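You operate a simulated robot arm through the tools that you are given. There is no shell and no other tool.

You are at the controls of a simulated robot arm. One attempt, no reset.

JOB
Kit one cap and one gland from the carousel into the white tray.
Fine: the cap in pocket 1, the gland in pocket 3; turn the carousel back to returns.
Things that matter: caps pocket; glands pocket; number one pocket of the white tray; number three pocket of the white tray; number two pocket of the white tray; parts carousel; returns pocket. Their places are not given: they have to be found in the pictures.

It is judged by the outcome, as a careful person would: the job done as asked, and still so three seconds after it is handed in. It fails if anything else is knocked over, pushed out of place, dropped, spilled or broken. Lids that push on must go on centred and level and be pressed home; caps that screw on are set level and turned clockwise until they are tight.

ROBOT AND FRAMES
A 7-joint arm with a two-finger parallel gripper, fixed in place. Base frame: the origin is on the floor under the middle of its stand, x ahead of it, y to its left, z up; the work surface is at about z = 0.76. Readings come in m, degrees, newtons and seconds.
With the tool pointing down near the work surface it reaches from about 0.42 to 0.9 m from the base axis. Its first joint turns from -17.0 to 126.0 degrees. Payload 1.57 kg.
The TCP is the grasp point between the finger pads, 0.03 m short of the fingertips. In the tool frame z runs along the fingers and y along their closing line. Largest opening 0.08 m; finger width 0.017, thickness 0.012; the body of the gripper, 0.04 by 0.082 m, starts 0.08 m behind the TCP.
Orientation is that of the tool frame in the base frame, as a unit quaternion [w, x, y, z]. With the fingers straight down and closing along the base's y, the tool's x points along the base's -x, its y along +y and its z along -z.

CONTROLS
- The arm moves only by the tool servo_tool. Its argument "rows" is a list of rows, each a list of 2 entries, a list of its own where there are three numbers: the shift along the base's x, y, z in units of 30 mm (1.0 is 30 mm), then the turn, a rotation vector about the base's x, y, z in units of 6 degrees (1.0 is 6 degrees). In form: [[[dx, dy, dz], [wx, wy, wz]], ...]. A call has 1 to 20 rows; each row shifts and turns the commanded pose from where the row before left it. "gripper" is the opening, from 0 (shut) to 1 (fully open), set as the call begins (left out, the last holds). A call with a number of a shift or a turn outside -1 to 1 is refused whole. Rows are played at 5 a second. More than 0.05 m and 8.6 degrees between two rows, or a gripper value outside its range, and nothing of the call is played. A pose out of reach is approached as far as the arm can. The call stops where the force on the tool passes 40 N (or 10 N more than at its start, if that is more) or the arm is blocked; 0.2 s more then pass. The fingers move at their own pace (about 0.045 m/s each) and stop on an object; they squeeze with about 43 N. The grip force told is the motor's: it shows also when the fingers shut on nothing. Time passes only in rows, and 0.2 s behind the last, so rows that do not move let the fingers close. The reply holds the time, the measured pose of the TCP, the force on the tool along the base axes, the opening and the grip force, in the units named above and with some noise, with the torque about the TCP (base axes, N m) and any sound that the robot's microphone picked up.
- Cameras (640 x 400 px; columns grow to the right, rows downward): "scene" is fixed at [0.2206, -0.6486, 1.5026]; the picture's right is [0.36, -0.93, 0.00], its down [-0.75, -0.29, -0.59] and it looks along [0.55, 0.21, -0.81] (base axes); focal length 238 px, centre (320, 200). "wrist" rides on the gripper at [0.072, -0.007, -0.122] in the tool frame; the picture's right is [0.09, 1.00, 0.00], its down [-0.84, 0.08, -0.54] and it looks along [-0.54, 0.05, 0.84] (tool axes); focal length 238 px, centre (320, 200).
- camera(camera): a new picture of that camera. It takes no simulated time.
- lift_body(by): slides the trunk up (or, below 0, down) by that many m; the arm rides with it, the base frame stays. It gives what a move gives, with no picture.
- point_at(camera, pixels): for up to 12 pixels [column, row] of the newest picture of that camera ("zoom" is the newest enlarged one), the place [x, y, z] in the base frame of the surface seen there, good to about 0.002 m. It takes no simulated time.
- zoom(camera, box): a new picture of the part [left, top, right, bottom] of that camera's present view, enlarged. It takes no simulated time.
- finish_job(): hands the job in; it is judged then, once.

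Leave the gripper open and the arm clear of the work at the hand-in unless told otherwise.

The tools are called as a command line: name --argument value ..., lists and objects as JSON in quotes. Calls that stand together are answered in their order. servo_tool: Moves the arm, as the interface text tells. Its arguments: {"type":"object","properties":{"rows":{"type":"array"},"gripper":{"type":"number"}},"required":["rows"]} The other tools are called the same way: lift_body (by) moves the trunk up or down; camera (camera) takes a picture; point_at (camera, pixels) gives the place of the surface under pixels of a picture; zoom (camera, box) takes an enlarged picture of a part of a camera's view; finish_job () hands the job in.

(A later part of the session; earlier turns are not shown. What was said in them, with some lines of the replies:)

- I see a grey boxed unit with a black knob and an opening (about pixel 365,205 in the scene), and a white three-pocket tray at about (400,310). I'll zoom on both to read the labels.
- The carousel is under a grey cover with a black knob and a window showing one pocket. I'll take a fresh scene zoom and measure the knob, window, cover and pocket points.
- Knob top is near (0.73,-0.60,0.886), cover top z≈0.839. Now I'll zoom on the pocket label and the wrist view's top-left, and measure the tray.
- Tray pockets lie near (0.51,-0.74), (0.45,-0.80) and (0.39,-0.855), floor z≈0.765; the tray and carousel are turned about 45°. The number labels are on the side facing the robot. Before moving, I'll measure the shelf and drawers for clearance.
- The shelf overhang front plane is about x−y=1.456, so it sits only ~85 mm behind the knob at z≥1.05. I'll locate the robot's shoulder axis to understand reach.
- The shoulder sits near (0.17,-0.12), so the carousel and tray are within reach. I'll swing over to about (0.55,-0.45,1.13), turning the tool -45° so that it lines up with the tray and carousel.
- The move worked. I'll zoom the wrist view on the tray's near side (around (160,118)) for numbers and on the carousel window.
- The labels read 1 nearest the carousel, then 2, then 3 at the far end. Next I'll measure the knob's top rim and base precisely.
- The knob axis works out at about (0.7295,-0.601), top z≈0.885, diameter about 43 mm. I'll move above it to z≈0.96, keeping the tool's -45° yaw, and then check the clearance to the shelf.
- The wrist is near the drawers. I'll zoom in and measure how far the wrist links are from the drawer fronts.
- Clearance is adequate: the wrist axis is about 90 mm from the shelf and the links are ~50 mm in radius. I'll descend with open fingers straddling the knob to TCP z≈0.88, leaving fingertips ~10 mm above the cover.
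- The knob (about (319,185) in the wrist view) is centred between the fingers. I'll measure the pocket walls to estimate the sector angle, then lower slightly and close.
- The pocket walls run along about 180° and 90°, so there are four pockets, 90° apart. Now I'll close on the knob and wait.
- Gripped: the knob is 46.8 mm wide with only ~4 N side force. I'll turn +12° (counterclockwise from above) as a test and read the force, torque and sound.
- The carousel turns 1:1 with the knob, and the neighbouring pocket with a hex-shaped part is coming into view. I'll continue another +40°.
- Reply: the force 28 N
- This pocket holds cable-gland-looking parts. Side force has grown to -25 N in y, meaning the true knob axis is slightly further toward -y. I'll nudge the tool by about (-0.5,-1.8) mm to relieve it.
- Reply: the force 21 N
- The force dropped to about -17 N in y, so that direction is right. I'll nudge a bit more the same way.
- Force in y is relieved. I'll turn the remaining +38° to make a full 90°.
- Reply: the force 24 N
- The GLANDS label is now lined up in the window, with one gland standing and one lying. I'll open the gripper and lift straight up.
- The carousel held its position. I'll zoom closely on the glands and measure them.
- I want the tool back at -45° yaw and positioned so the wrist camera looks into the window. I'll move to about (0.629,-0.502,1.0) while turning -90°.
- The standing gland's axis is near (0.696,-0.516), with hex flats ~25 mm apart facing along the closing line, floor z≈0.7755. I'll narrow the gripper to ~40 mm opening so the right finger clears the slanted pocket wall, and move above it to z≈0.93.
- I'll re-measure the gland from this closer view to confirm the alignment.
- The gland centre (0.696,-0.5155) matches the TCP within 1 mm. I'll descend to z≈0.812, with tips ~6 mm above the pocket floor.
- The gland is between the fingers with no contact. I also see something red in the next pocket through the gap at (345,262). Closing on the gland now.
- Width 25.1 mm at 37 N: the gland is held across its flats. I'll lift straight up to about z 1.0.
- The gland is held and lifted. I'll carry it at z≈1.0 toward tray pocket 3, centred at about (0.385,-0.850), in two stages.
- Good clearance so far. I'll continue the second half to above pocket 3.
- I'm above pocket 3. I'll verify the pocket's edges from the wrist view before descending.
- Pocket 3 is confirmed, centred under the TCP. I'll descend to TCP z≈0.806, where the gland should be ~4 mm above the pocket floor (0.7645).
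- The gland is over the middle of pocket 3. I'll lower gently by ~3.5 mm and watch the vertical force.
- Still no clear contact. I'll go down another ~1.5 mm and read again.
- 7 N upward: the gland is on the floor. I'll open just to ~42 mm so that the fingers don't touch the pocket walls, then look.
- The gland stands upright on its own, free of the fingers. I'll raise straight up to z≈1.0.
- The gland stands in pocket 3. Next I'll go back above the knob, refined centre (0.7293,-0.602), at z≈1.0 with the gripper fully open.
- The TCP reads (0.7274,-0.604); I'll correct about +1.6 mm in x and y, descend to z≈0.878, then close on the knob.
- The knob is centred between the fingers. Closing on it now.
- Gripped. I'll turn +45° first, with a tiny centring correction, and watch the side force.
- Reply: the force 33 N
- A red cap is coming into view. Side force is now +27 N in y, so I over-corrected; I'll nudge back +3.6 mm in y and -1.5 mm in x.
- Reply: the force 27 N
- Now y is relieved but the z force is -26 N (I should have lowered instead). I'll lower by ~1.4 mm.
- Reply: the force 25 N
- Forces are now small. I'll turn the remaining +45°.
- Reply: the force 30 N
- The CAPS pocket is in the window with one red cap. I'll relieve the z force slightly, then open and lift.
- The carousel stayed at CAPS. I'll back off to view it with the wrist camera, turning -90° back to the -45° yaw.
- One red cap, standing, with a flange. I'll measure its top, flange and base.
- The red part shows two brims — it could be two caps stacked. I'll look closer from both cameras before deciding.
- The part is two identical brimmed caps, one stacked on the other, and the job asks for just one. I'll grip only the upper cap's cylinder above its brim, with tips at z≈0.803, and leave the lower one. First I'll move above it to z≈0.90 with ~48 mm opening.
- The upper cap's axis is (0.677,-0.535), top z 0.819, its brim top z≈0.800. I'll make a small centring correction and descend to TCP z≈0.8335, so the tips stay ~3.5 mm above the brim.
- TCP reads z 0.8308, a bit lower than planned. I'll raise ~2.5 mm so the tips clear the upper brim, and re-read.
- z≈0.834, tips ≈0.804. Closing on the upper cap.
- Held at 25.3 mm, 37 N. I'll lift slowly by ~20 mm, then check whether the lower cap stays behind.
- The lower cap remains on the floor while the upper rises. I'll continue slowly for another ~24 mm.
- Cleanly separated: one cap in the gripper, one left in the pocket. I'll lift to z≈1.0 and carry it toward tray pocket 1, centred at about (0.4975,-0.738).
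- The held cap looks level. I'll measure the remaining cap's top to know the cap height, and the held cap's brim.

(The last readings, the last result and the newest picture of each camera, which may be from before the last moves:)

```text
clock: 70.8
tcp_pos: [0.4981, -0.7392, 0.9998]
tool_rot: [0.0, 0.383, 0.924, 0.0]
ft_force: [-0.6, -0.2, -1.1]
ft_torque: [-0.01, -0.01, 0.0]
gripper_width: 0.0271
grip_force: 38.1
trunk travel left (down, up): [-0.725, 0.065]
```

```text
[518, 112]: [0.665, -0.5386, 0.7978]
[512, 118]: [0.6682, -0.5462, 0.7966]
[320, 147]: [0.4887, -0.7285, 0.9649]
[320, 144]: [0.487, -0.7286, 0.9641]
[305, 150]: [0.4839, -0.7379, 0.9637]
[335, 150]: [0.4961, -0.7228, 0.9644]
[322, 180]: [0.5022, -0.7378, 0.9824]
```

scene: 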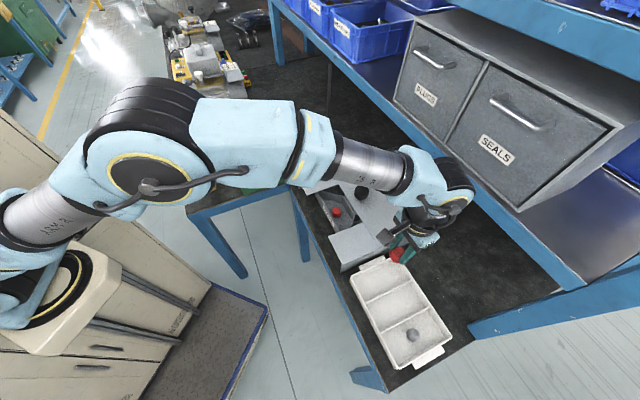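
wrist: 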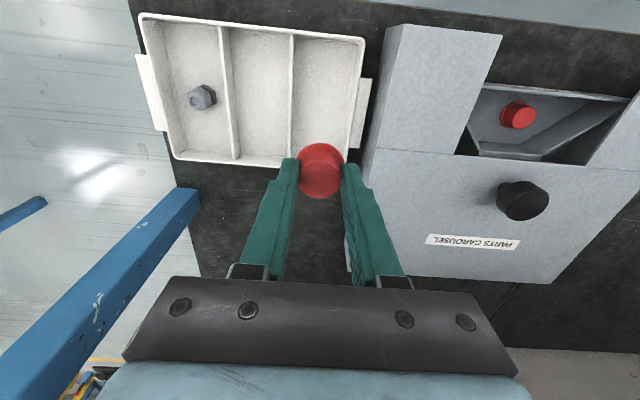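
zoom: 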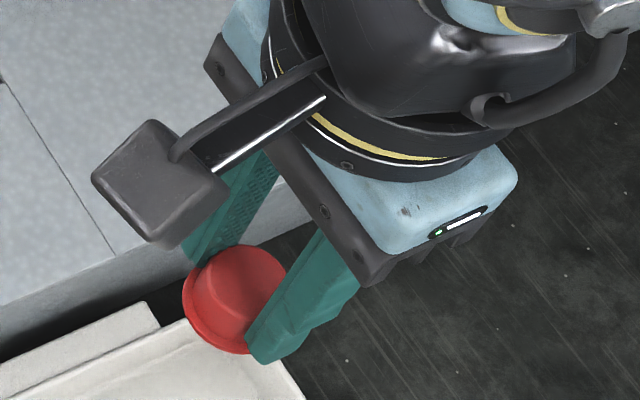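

The cap is 22 mm tall, so its bottom is ~40 mm below the TCP and contact should come at TCP z≈0.8045. I'll descend to ~0.810 over the middle of pocket 1.

servo_tool --rows '[[[0, 0, -0.8], [0, 0, 0]], [[0, 0, -0.8], [0, 0, 0]], [[0, 0, -0.8], [0, 0, 0]], [[0, 0, -0.8], [0, 0, 0]], [[0, 0, -0.8], [0, 0, 0]], [[0, 0, -0.8], [0, 0, 0]], [[0, 0, -0.7], [0, 0, 0]], [[0, 0, -0.5], [0, 0, 0]], [[0, 0, -0.33], [0, 0, 0]], [[0, 0, 0], [0, 0, 0]]]'

camera --camera "wrist"

```text
clock: 73.0
tcp_pos: [0.4978, -0.7365, 0.8085]
tool_rot: [0.0, 0.382, 0.924, 0.0]
ft_force: [0.1, 0.4, 0.0]
ft_torque: [0.02, 0.05, 0.02]
gripper_width: 0.0271
grip_force: 38.0
trunk travel left (down, up): [-0.725, 0.065]
```

```text
taken
```

wrist: 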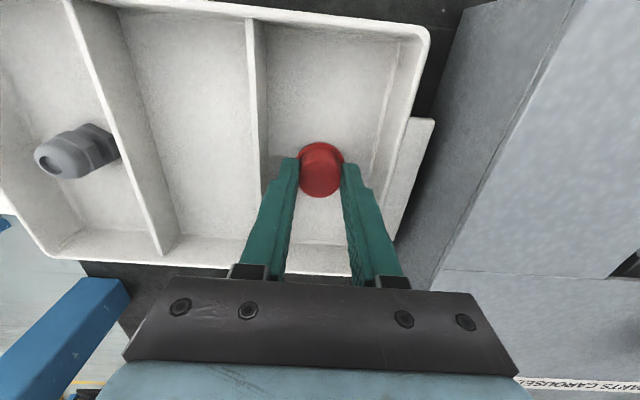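

The cap is over the floor of pocket 1. I'll lower in ~1 mm steps to feel the contact.

servo_tool --rows '[[[0.01, 0.01, -0.04], [0, 0, 0]], [[0.01, 0.01, -0.04], [0, 0, 0]], [[0, 0, -0.03], [0, 0, 0]], [[0, 0, 0], [0, 0, 0]]]'

```text
clock: 74.0
tcp_pos: [0.4981, -0.7361, 0.8063]
tool_rot: [0.0, 0.383, 0.924, 0.0]
ft_force: [-0.8, -0.8, 0.7]
ft_torque: [-0.01, 0.0, -0.01]
gripper_width: 0.0268
grip_force: 37.9
trunk travel left (down, up): [-0.725, 0.065]
```

servo_tool --rows '[[[0, 0, -0.035], [0, 0, 0]], [[0, 0, -0.035], [0, 0, 0]], [[0, 0, 0], [0, 0, 0]]]'

```text
clock: 74.8
tcp_pos: [0.4989, -0.737, 0.804]
tool_rot: [0.0, 0.383, 0.924, 0.0]
ft_force: [0.7, 0.9, 3.3]
ft_torque: [0.02, 0.03, 0.01]
gripper_width: 0.0268
grip_force: 37.9
trunk travel left (down, up): [-0.725, 0.065]
```

A light 3 N contact at z≈0.804, as predicted. I'll open to ~40 mm and look.

servo_tool --rows '[[[0, 0, -0.01], [0, 0, 0]], [[0, 0, 0], [0, 0, 0]], [[0, 0, 0], [0, 0, 0]], [[0, 0, 0], [0, 0, 0]]]' --gripper 0.5

camera --camera "wrist"

```text
clock: 75.8
tcp_pos: [0.4983, -0.738, 0.8024]
tool_rot: [0.0, 0.382, 0.924, 0.0]
ft_force: [0.8, -0.1, 0.2]
ft_torque: [0.02, 0.03, 0.02]
gripper_width: 0.0401
grip_force: 0.0
trunk travel left (down, up): [-0.725, 0.065]
```

```text
taken
```

wrist: 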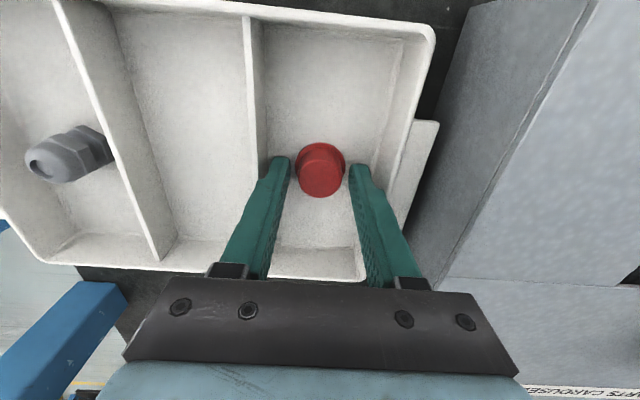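

The cap sits free and level on the pocket floor. I'll raise straight up.

servo_tool --rows '[[[0, 0, 0.2], [0, 0, 0]], [[0, 0, 0.4], [0, 0, 0]], [[0, 0, 0.7], [0, 0, 0]], [[0, 0, 0.9], [0, 0, 0]], [[0, 0, 0.9], [0, 0, 0]], [[0, 0, 0.9], [0, 0, 0]], [[0, 0, 0.9], [0, 0, 0]], [[0, 0, 0.9], [0, 0, 0]], [[0, 0, 0.8], [0, 0, 0]], [[0, 0, 0], [0, 0, 0]]]'

camera --camera "wrist"

camera --camera "scene"

```text
clock: 78.0
tcp_pos: [0.4993, -0.7365, 1.003]
tool_rot: [0.0, 0.383, 0.924, 0.0]
ft_force: [0.7, -0.3, 0.2]
ft_torque: [0.0, -0.01, -0.02]
gripper_width: 0.04
grip_force: 0.1
trunk travel left (down, up): [-0.725, 0.065]
```

```text
taken
```

wrist: 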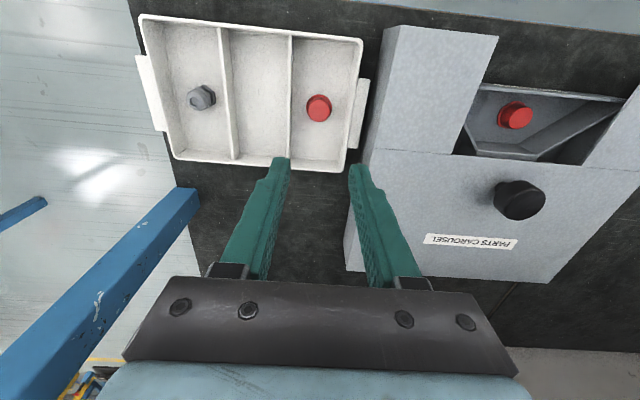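

```text
taken
```

scene: 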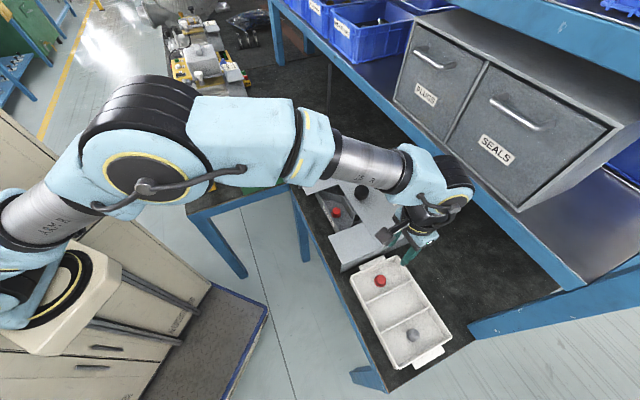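

Cap in pocket 1 and gland in pocket 3. Now I'll return the carousel by 180° in two back-turns. I'll move above the knob while turning the tool +90° (to +45° yaw), so I can grip and turn clockwise.

servo_tool --rows '[[[0.51, 0.298, 0], [0, 0, 1]], [[0.51, 0.298, 0], [0, 0, 1]], [[0.51, 0.298, 0], [0, 0, 1]], [[0.51, 0.298, 0], [0, 0, 1]], [[0.51, 0.298, 0], [0, 0, 1]], [[0.51, 0.298, 0], [0, 0, 1]], [[0.51, 0.298, 0], [0, 0, 1]], [[0.51, 0.298, 0], [0, 0, 1]], [[0.51, 0.298, 0], [0, 0, 1]], [[0.51, 0.298, 0], [0, 0, 1]], [[0.51, 0.298, 0], [0, 0, 1]], [[0.51, 0.298, 0], [0, 0, 1]], [[0.51, 0.298, 0], [0, 0, 1]], [[0.51, 0.298, 0], [0, 0, 1]], [[0.51, 0.298, 0], [0, 0, 1]], [[0, 0, 0], [0, 0, 0]]]' --gripper 1

camera --camera "scene"

camera --camera "wrist"

```text
clock: 81.4
tcp_pos: [0.7277, -0.602, 1.0008]
tool_rot: [0.0, -0.384, 0.923, 0.0]
ft_force: [-0.2, 0.0, 0.0]
ft_torque: [0.02, -0.02, 0.0]
gripper_width: 0.0801
grip_force: 0.2
trunk travel left (down, up): [-0.725, 0.065]
```

```text
taken
```

scene: 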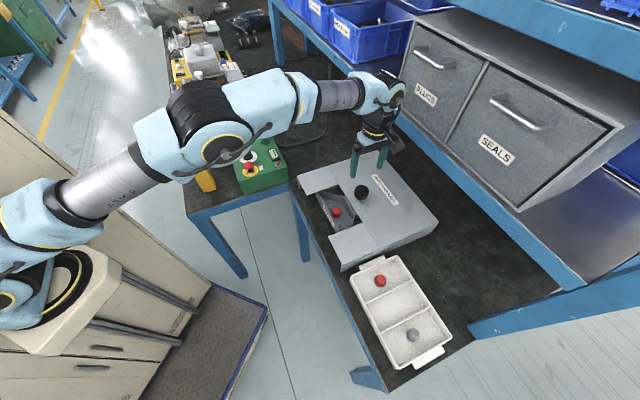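

```text
taken
```

wrist: 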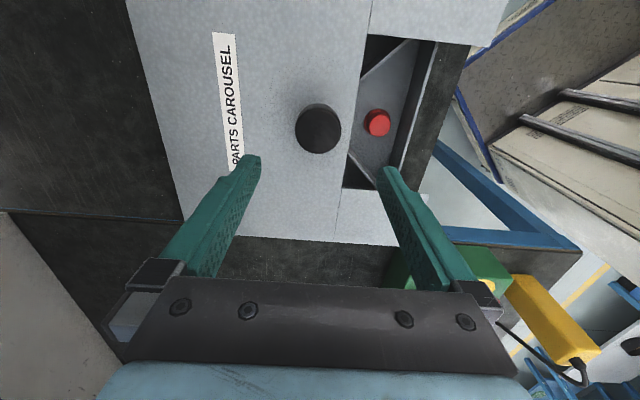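

Above the knob. I'll correct ~1 mm and descend to z≈0.878 with the fingers open, then look.

servo_tool --rows '[[[0.04, -0.015, -0.8], [0, 0, 0]], [[0, 0, -0.8], [0, 0, 0]], [[0, 0, -0.8], [0, 0, 0]], [[0, 0, -0.7], [0, 0, 0]], [[0, 0, -0.55], [0, 0, 0]], [[0, 0, -0.43], [0, 0, 0]], [[0, 0, 0], [0, 0, 0]]]'

camera --camera "wrist"

```text
clock: 83.0
tcp_pos: [0.7304, -0.6037, 0.8792]
tool_rot: [0.0, -0.383, 0.924, 0.0]
ft_force: [-0.7, 0.5, 0.9]
ft_torque: [-0.01, -0.02, 0.01]
gripper_width: 0.0802
grip_force: 0.1
trunk travel left (down, up): [-0.725, 0.065]
```

```text
taken
```

wrist: 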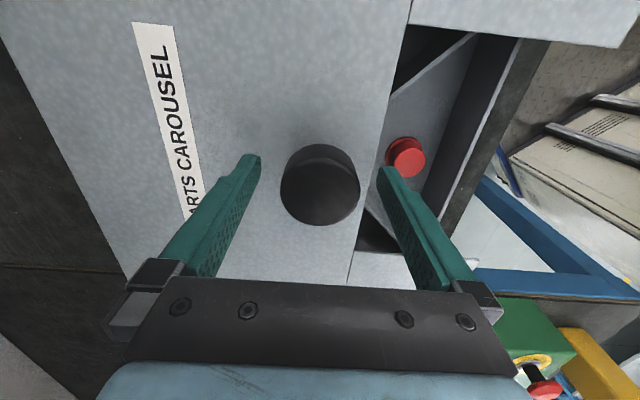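

Knob between the fingers. Closing.

servo_tool --rows '[[[0, 0, 0], [0, 0, 0]], [[0, 0, 0], [0, 0, 0]], [[0, 0, 0], [0, 0, 0]], [[0, 0, 0], [0, 0, 0]]]' --gripper 0.3

```text
clock: 84.0
tcp_pos: [0.7278, -0.6027, 0.8802]
tool_rot: [0.0, -0.384, 0.923, 0.0]
ft_force: [-3.3, 1.3, -0.1]
ft_torque: [-0.08, -0.08, 0.01]
gripper_width: 0.0478
grip_force: 32.6
trunk travel left (down, up): [-0.725, 0.065]
```

Gripped with little side force. I'll turn -45° (clockwise), then check the forces.

servo_tool --rows '[[[0, 0, 0], [0, 0, -0.5]], [[0, 0, 0], [0, 0, -0.625]], [[0, 0, 0], [0, 0, -0.625]], [[0, 0, 0], [0, 0, -0.625]], [[0, 0, 0], [0, 0, -0.625]], [[0, 0, 0], [0, 0, -0.625]], [[0, 0, 0], [0, 0, -0.625]], [[0, 0, 0], [0, 0, -0.625]], [[0, 0, 0], [0, 0, -0.625]], [[0, 0, 0], [0, 0, -0.625]], [[0, 0, 0], [0, 0, -0.625]], [[0, 0, 0], [0, 0, -0.75]], [[0, 0, 0], [0, 0, 0]]]'

zoom --camera "scene" --box '[305, 160, 401, 240]'

```text
clock: 86.8
tcp_pos: [0.73, -0.6021, 0.8794]
tool_rot: [0.0, 0.0, 1.0, 0.0]
ft_force: [-9.1, 21.2, 2.7]
ft_torque: [-0.49, -0.61, 0.0]
gripper_width: 0.0479
grip_force: 45.2
trunk travel left (down, up): [-0.725, 0.065]
```

```text
5.00 times, centred on (353, 200) of scene
```

zoom: 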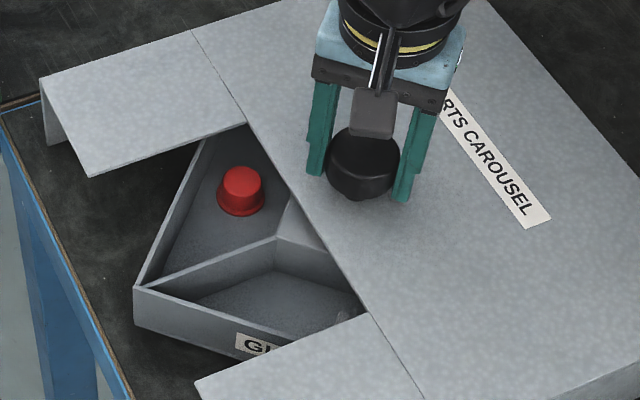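

It's turning back properly. Side force is +21 N in y, so I'll nudge +3 mm in y to relieve it.

servo_tool --rows '[[[-0.02, 0.05, 0], [0, 0, 0]], [[-0.01, 0.04, 0], [0, 0, 0]], [[0, 0, 0], [0, 0, 0]]]'

```text
clock: 87.6
tcp_pos: [0.7291, -0.6021, 0.88]
tool_rot: [0.001, 0.0, 1.0, -0.002]
ft_force: [4.6, 0.2, 2.8]
ft_torque: [0.5, -0.16, -0.03]
gripper_width: 0.0475
grip_force: 45.4
trunk travel left (down, up): [-0.725, 0.065]
```

Forces are near zero. I'll turn the remaining -45°.

servo_tool --rows '[[[0, 0, 0], [0, 0, -0.5]], [[0, 0, 0], [0, 0, -0.625]], [[0, 0, 0], [0, 0, -0.625]], [[0, 0, 0], [0, 0, -0.625]], [[0, 0, 0], [0, 0, -0.625]], [[0, 0, 0], [0, 0, -0.625]], [[0, 0, 0], [0, 0, -0.625]], [[0, 0, 0], [0, 0, -0.625]], [[0, 0, 0], [0, 0, -0.625]], [[0, 0, 0], [0, 0, -0.625]], [[0, 0, 0], [0, 0, -0.625]], [[0, 0, 0], [0, 0, -0.75]], [[0, 0, 0], [0, 0, 0]]]'

zoom --camera "scene" --box '[305, 160, 401, 240]'

```text
clock: 90.4
tcp_pos: [0.7292, -0.6012, 0.8791]
tool_rot: [0.0, 0.383, 0.924, 0.001]
ft_force: [19.6, -10.0, 8.5]
ft_torque: [-0.37, 0.32, -0.01]
gripper_width: 0.0477
grip_force: 44.9
trunk travel left (down, up): [-0.725, 0.065]
```

```text
5.00 times, centred on (353, 200) of scene
```

zoom: 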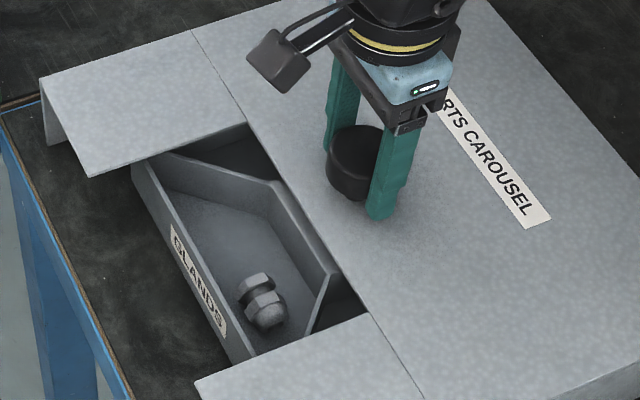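

GLANDS is in the window. I'll release, rise ~80 mm, turn the tool +90° in free air, and check.

servo_tool --rows '[[[0.05, -0.03, 0.02], [0, 0, 0]], [[0, 0, 0], [0, 0, 0]]]'

servo_tool --rows '[[[0, 0, 0], [0, 0, 0]], [[0, 0, 0], [0, 0, 0]], [[0, 0, 0], [0, 0, 0]], [[0, 0, 0.3], [0, 0, 0]], [[0, 0, 0.6], [0, 0, 0]], [[0, 0, 0.8], [0, 0, 0]], [[0, 0, 0.8], [0, 0, 0]], [[0, 0, 0.5], [0, 0, 0]], [[0, 0, 0], [0, 0, 0]]]' --gripper 1

servo_tool --rows '[[[0, 0, 0], [0, 0, 1]], [[0, 0, 0], [0, 0, 1]], [[0, 0, 0], [0, 0, 1]], [[0, 0, 0], [0, 0, 1]], [[0, 0, 0], [0, 0, 1]], [[0, 0, 0], [0, 0, 1]], [[0, 0, 0], [0, 0, 1]], [[0, 0, 0], [0, 0, 1]], [[0, 0, 0], [0, 0, 1]], [[0, 0, 0], [0, 0, 1]], [[0, 0, 0], [0, 0, 1]], [[0, 0, 0], [0, 0, 1]], [[0, 0, 0], [0, 0, 1]], [[0, 0, 0], [0, 0, 1]], [[0, 0, 0], [0, 0, 1]], [[0, 0, 0], [0, 0, 0]]]'

zoom --camera "scene" --box '[305, 140, 401, 240]'

```text
clock: 91.0
tcp_pos: [0.7284, -0.6011, 0.8787]
tool_rot: [-0.002, 0.382, 0.924, 0.001]
ft_force: [7.5, -0.2, 9.7]
ft_torque: [0.28, 0.0, 0.02]
gripper_width: 0.0478
grip_force: 44.5
trunk travel left (down, up): [-0.725, 0.065]
```

```text
clock: 93.0
tcp_pos: [0.7299, -0.6022, 0.9699]
tool_rot: [0.0, 0.383, 0.924, -0.001]
ft_force: [-0.9, -0.3, 0.6]
ft_torque: [0.02, 0.02, 0.03]
gripper_width: 0.0801
grip_force: 0.0
trunk travel left (down, up): [-0.725, 0.065]
```

```text
clock: 96.4
tcp_pos: [0.73, -0.6013, 0.969]
tool_rot: [0.0, -0.384, 0.924, 0.0]
ft_force: [0.0, -0.2, -0.1]
ft_torque: [0.0, -0.02, 0.02]
gripper_width: 0.0802
grip_force: 0.1
trunk travel left (down, up): [-0.725, 0.065]
```

```text
4.00 times, centred on (353, 190) of scene
```

zoom: 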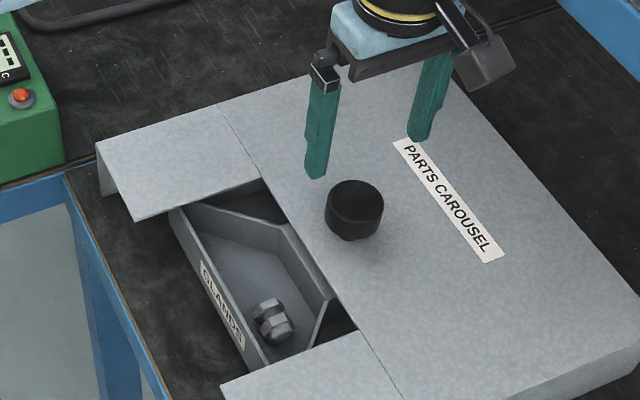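

The carousel stays at GLANDS and the tool is at +45° yaw at z 0.969. I'll descend to ~0.879 and grip the knob.

servo_tool --rows '[[[-0.02, -0.03, -0.7], [0, 0, 0]], [[0, 0, -0.8], [0, 0, 0]], [[0, 0, -0.7], [0, 0, 0]], [[0, 0, -0.5], [0, 0, 0]], [[0, 0, -0.3], [0, 0, 0]], [[0, 0, 0], [0, 0, 0]]]'

servo_tool --rows '[[[0, 0, 0], [0, 0, 0]], [[0, 0, 0], [0, 0, 0]], [[0, 0, 0], [0, 0, 0]], [[0, 0, 0], [0, 0, 0]]]' --gripper 0.3

```text
clock: 97.8
tcp_pos: [0.7288, -0.6031, 0.8793]
tool_rot: [0.0, -0.383, 0.924, -0.001]
ft_force: [0.4, -0.4, 0.0]
ft_torque: [0.02, -0.01, -0.03]
gripper_width: 0.08
grip_force: 0.1
trunk travel left (down, up): [-0.725, 0.065]
```

```text
clock: 98.8
tcp_pos: [0.7302, -0.6025, 0.8786]
tool_rot: [0.0, -0.383, 0.924, 0.0]
ft_force: [8.4, -6.7, -2.2]
ft_torque: [-0.03, -0.13, 0.0]
gripper_width: 0.047
grip_force: 31.9
trunk travel left (down, up): [-0.725, 0.065]
```

Gripped. I'll turn -45°, with a slight centring correction against the 10 N side force.

servo_tool --rows '[[[0.03, -0.03, 0], [0, 0, -0.5]], [[0, 0, 0], [0, 0, -0.625]], [[0, 0, 0], [0, 0, -0.625]], [[0, 0, 0], [0, 0, -0.625]], [[0, 0, 0], [0, 0, -0.625]], [[0, 0.01, 0], [0, 0, -0.625]], [[0, 0.01, 0], [0, 0, -0.625]], [[0, 0.01, 0], [0, 0, -0.625]], [[0, 0.01, 0], [0, 0, -0.625]], [[0, 0.01, 0], [0, 0, -0.625]], [[0, 0.01, 0], [0, 0, -0.625]], [[0, 0, 0], [0, 0, -0.75]], [[0, 0, 0], [0, 0, 0]]]'

zoom --camera "scene" --box '[305, 160, 401, 240]'

```text
clock: 101.6
tcp_pos: [0.7281, -0.6017, 0.8789]
tool_rot: [-0.002, 0.0, 1.0, 0.0]
ft_force: [-20.0, 0.6, -15.1]
ft_torque: [-0.07, 0.35, -0.07]
gripper_width: 0.047
grip_force: 44.6
trunk travel left (down, up): [-0.725, 0.065]
```

```text
5.00 times, centred on (353, 200) of scene
```

zoom: 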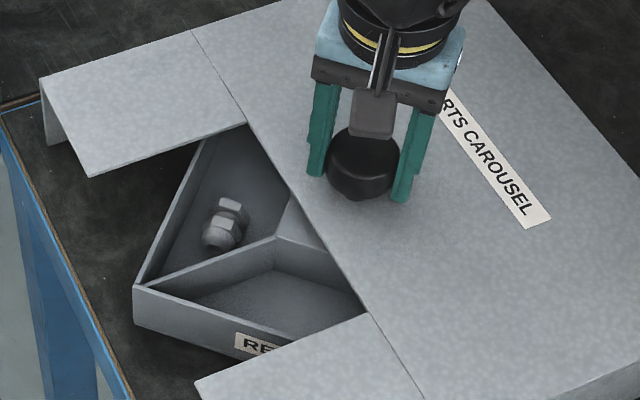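

Turning properly; the side force is -20 N in x and -15 N in z. I'll nudge -2.5 mm in x and -1.2 mm in z to relieve it.

servo_tool --rows '[[[-0.06, 0, -0.03], [0, 0, 0]], [[-0.02, 0, -0.01], [0, 0, 0]], [[0, 0, 0], [0, 0, 0]]]'

```text
clock: 102.4
tcp_pos: [0.7285, -0.6022, 0.879]
tool_rot: [0.001, 0.0, 1.0, -0.002]
ft_force: [-6.2, -8.6, -10.8]
ft_torque: [0.22, 0.58, -0.05]
gripper_width: 0.0466
grip_force: 45.1
trunk travel left (down, up): [-0.725, 0.065]
```

Acceptable. I'll turn the last -45° to bring RETURNS to the window.

servo_tool --rows '[[[0, 0, 0], [0, 0, -0.5]], [[0, 0, 0], [0, 0, -0.625]], [[0, 0, 0], [0, 0, -0.625]], [[0, 0, 0], [0, 0, -0.625]], [[0, 0, 0], [0, 0, -0.625]], [[0, 0, 0], [0, 0, -0.625]], [[0, 0, 0], [0, 0, -0.625]], [[0, 0, 0], [0, 0, -0.625]], [[0, 0, 0], [0, 0, -0.625]], [[0, 0, 0], [0, 0, -0.625]], [[0, 0, 0], [0, 0, -0.625]], [[0, 0, 0], [0, 0, -0.75]], [[0, 0, 0], [0, 0, 0]]]'

zoom --camera "scene" --box '[305, 160, 401, 240]'

```text
clock: 105.2
tcp_pos: [0.7287, -0.601, 0.8794]
tool_rot: [0.001, 0.383, 0.924, -0.001]
ft_force: [10.6, 0.5, 3.7]
ft_torque: [0.14, 0.52, 0.16]
gripper_width: 0.047
grip_force: 45.0
trunk travel left (down, up): [-0.725, 0.065]
```

```text
5.00 times, centred on (353, 200) of scene
```

zoom: 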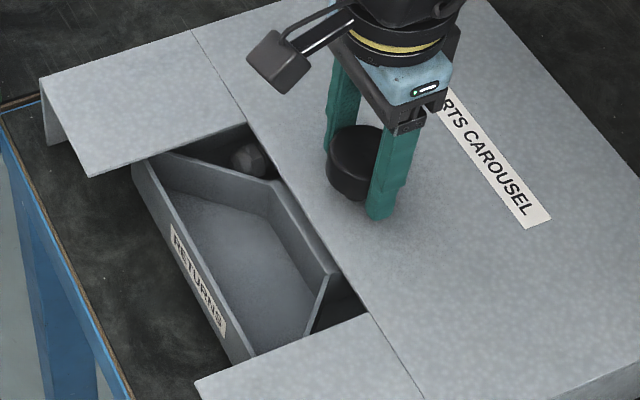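

RETURNS is in the window. I'll open and rise, then check the alignment against the start.

servo_tool --rows '[[[0, 0, 0], [0, 0, 0]], [[0, 0, 0], [0, 0, 0]], [[0, 0, 0], [0, 0, 0]], [[0, 0, 0.3], [0, 0, 0]], [[0, 0, 0.6], [0, 0, 0]], [[0, 0, 0.9], [0, 0, 0]], [[0, 0, 0.9], [0, 0, 0]], [[0, 0, 0.9], [0, 0, 0]], [[0, 0, 0.9], [0, 0, 0]], [[0, 0, 0.6], [0, 0, 0]], [[0, 0, 0], [0, 0, 0]]]' --gripper 1

zoom --camera "scene" --box '[315, 175, 371, 235]'

camera --camera "scene"

camera --camera "wrist"

```text
clock: 107.6
tcp_pos: [0.7283, -0.6022, 1.032]
tool_rot: [-0.001, 0.382, 0.924, -0.001]
ft_force: [0.2, -0.1, -0.4]
ft_torque: [0.0, 0.0, -0.01]
gripper_width: 0.08
grip_force: 0.1
trunk travel left (down, up): [-0.725, 0.065]
```

```text
6.67 times, centred on (343, 205) of scene
```

zoom: 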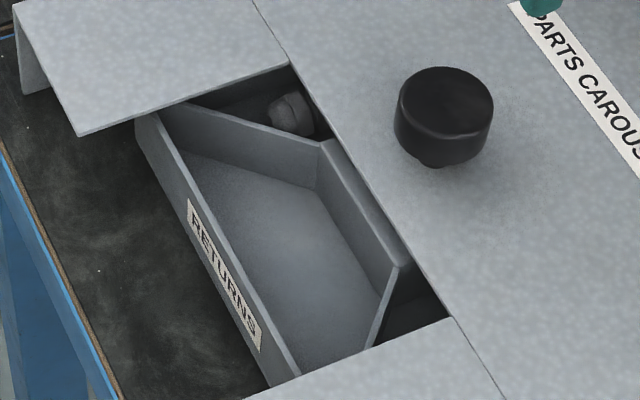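

```text
taken
```

scene: 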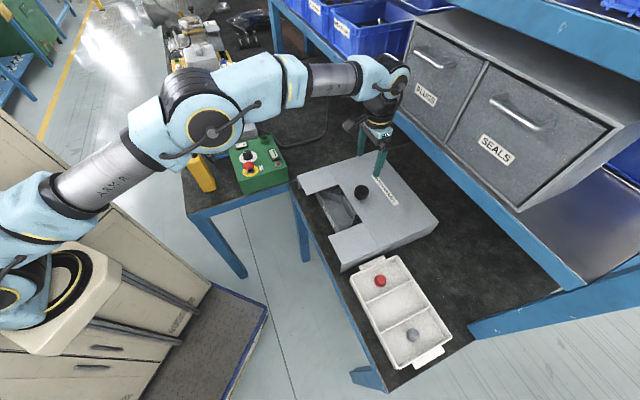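

```text
taken
```

wrist: 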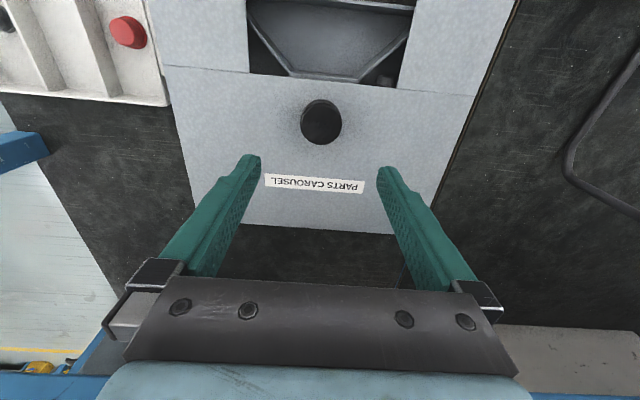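

The window looks identical to the start: RETURNS is aligned. I'll retract the arm to the earlier clear pose, around (0.55,-0.456,1.15), with the gripper open.

servo_tool --rows '[[[-0.592, 0.482, 0.4], [0, 0, 0]], [[-0.592, 0.482, 0.4], [0, 0, 0]], [[-0.592, 0.482, 0.4], [0, 0, 0]], [[-0.592, 0.482, 0.4], [0, 0, 0]], [[-0.592, 0.482, 0.4], [0, 0, 0]], [[-0.592, 0.482, 0.4], [0, 0, 0]], [[-0.592, 0.482, 0.4], [0, 0, 0]], [[-0.592, 0.482, 0.4], [0, 0, 0]], [[-0.592, 0.482, 0.4], [0, 0, 0]], [[-0.592, 0.482, 0.4], [0, 0, 0]], [[0, 0, 0], [0, 0, 0]], [[0, 0, 0], [0, 0, 0]]]' --gripper 1

camera --camera "scene"

zoom --camera "wrist" --box '[80, 90, 400, 260]'

zoom --camera "scene" --box '[330, 240, 480, 380]'

```text
clock: 110.2
tcp_pos: [0.5468, -0.4583, 1.1499]
tool_rot: [0.001, 0.383, 0.924, 0.0]
ft_force: [0.1, -0.7, 0.0]
ft_torque: [-0.04, -0.03, -0.01]
gripper_width: 0.0799
grip_force: 0.0
trunk travel left (down, up): [-0.725, 0.065]
```

```text
taken
```

scene: 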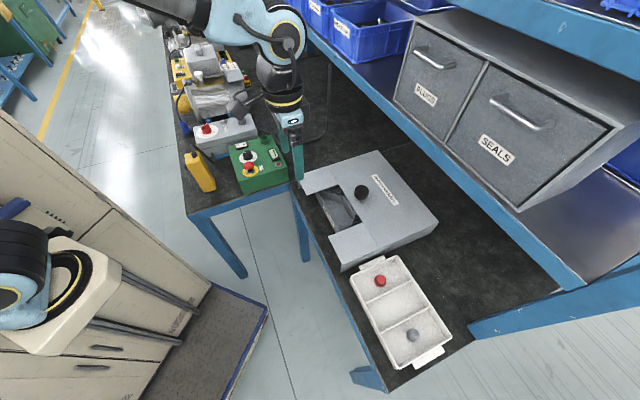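

```text
2.00 times, centred on (240, 175) of wrist
```

zoom: 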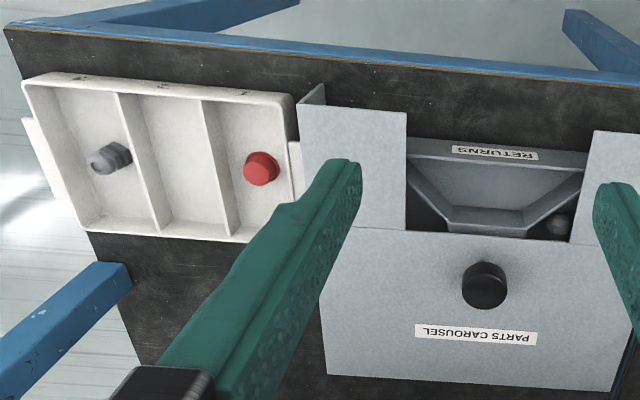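

```text
2.86 times, centred on (405, 310) of scene
```

zoom: 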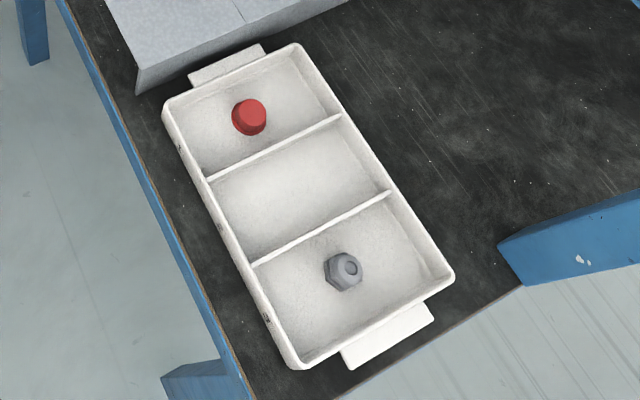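

One cap stands in pocket 1 and one gland in pocket 3, with pocket 2 empty. The carousel shows RETURNS, the tray hasn't moved, and the arm is clear with the gripper open. Handing in.

finish_job

```text
The job is handed in.
```

The job is done and handed in. One cap is in pocket 1 of the white tray, one gland is in pocket 3, and pocket 2 is empty. The carousel is back at RETURNS, lined up in its window as it was at the start.

The caps pocket held two caps stacked together. I took only the upper one, and the other cap and the second gland are still in their carousel pockets.

The last pictures before hand-in showed the tray where it started and nothing else disturbed. The arm was clear of the work with the gripper open.
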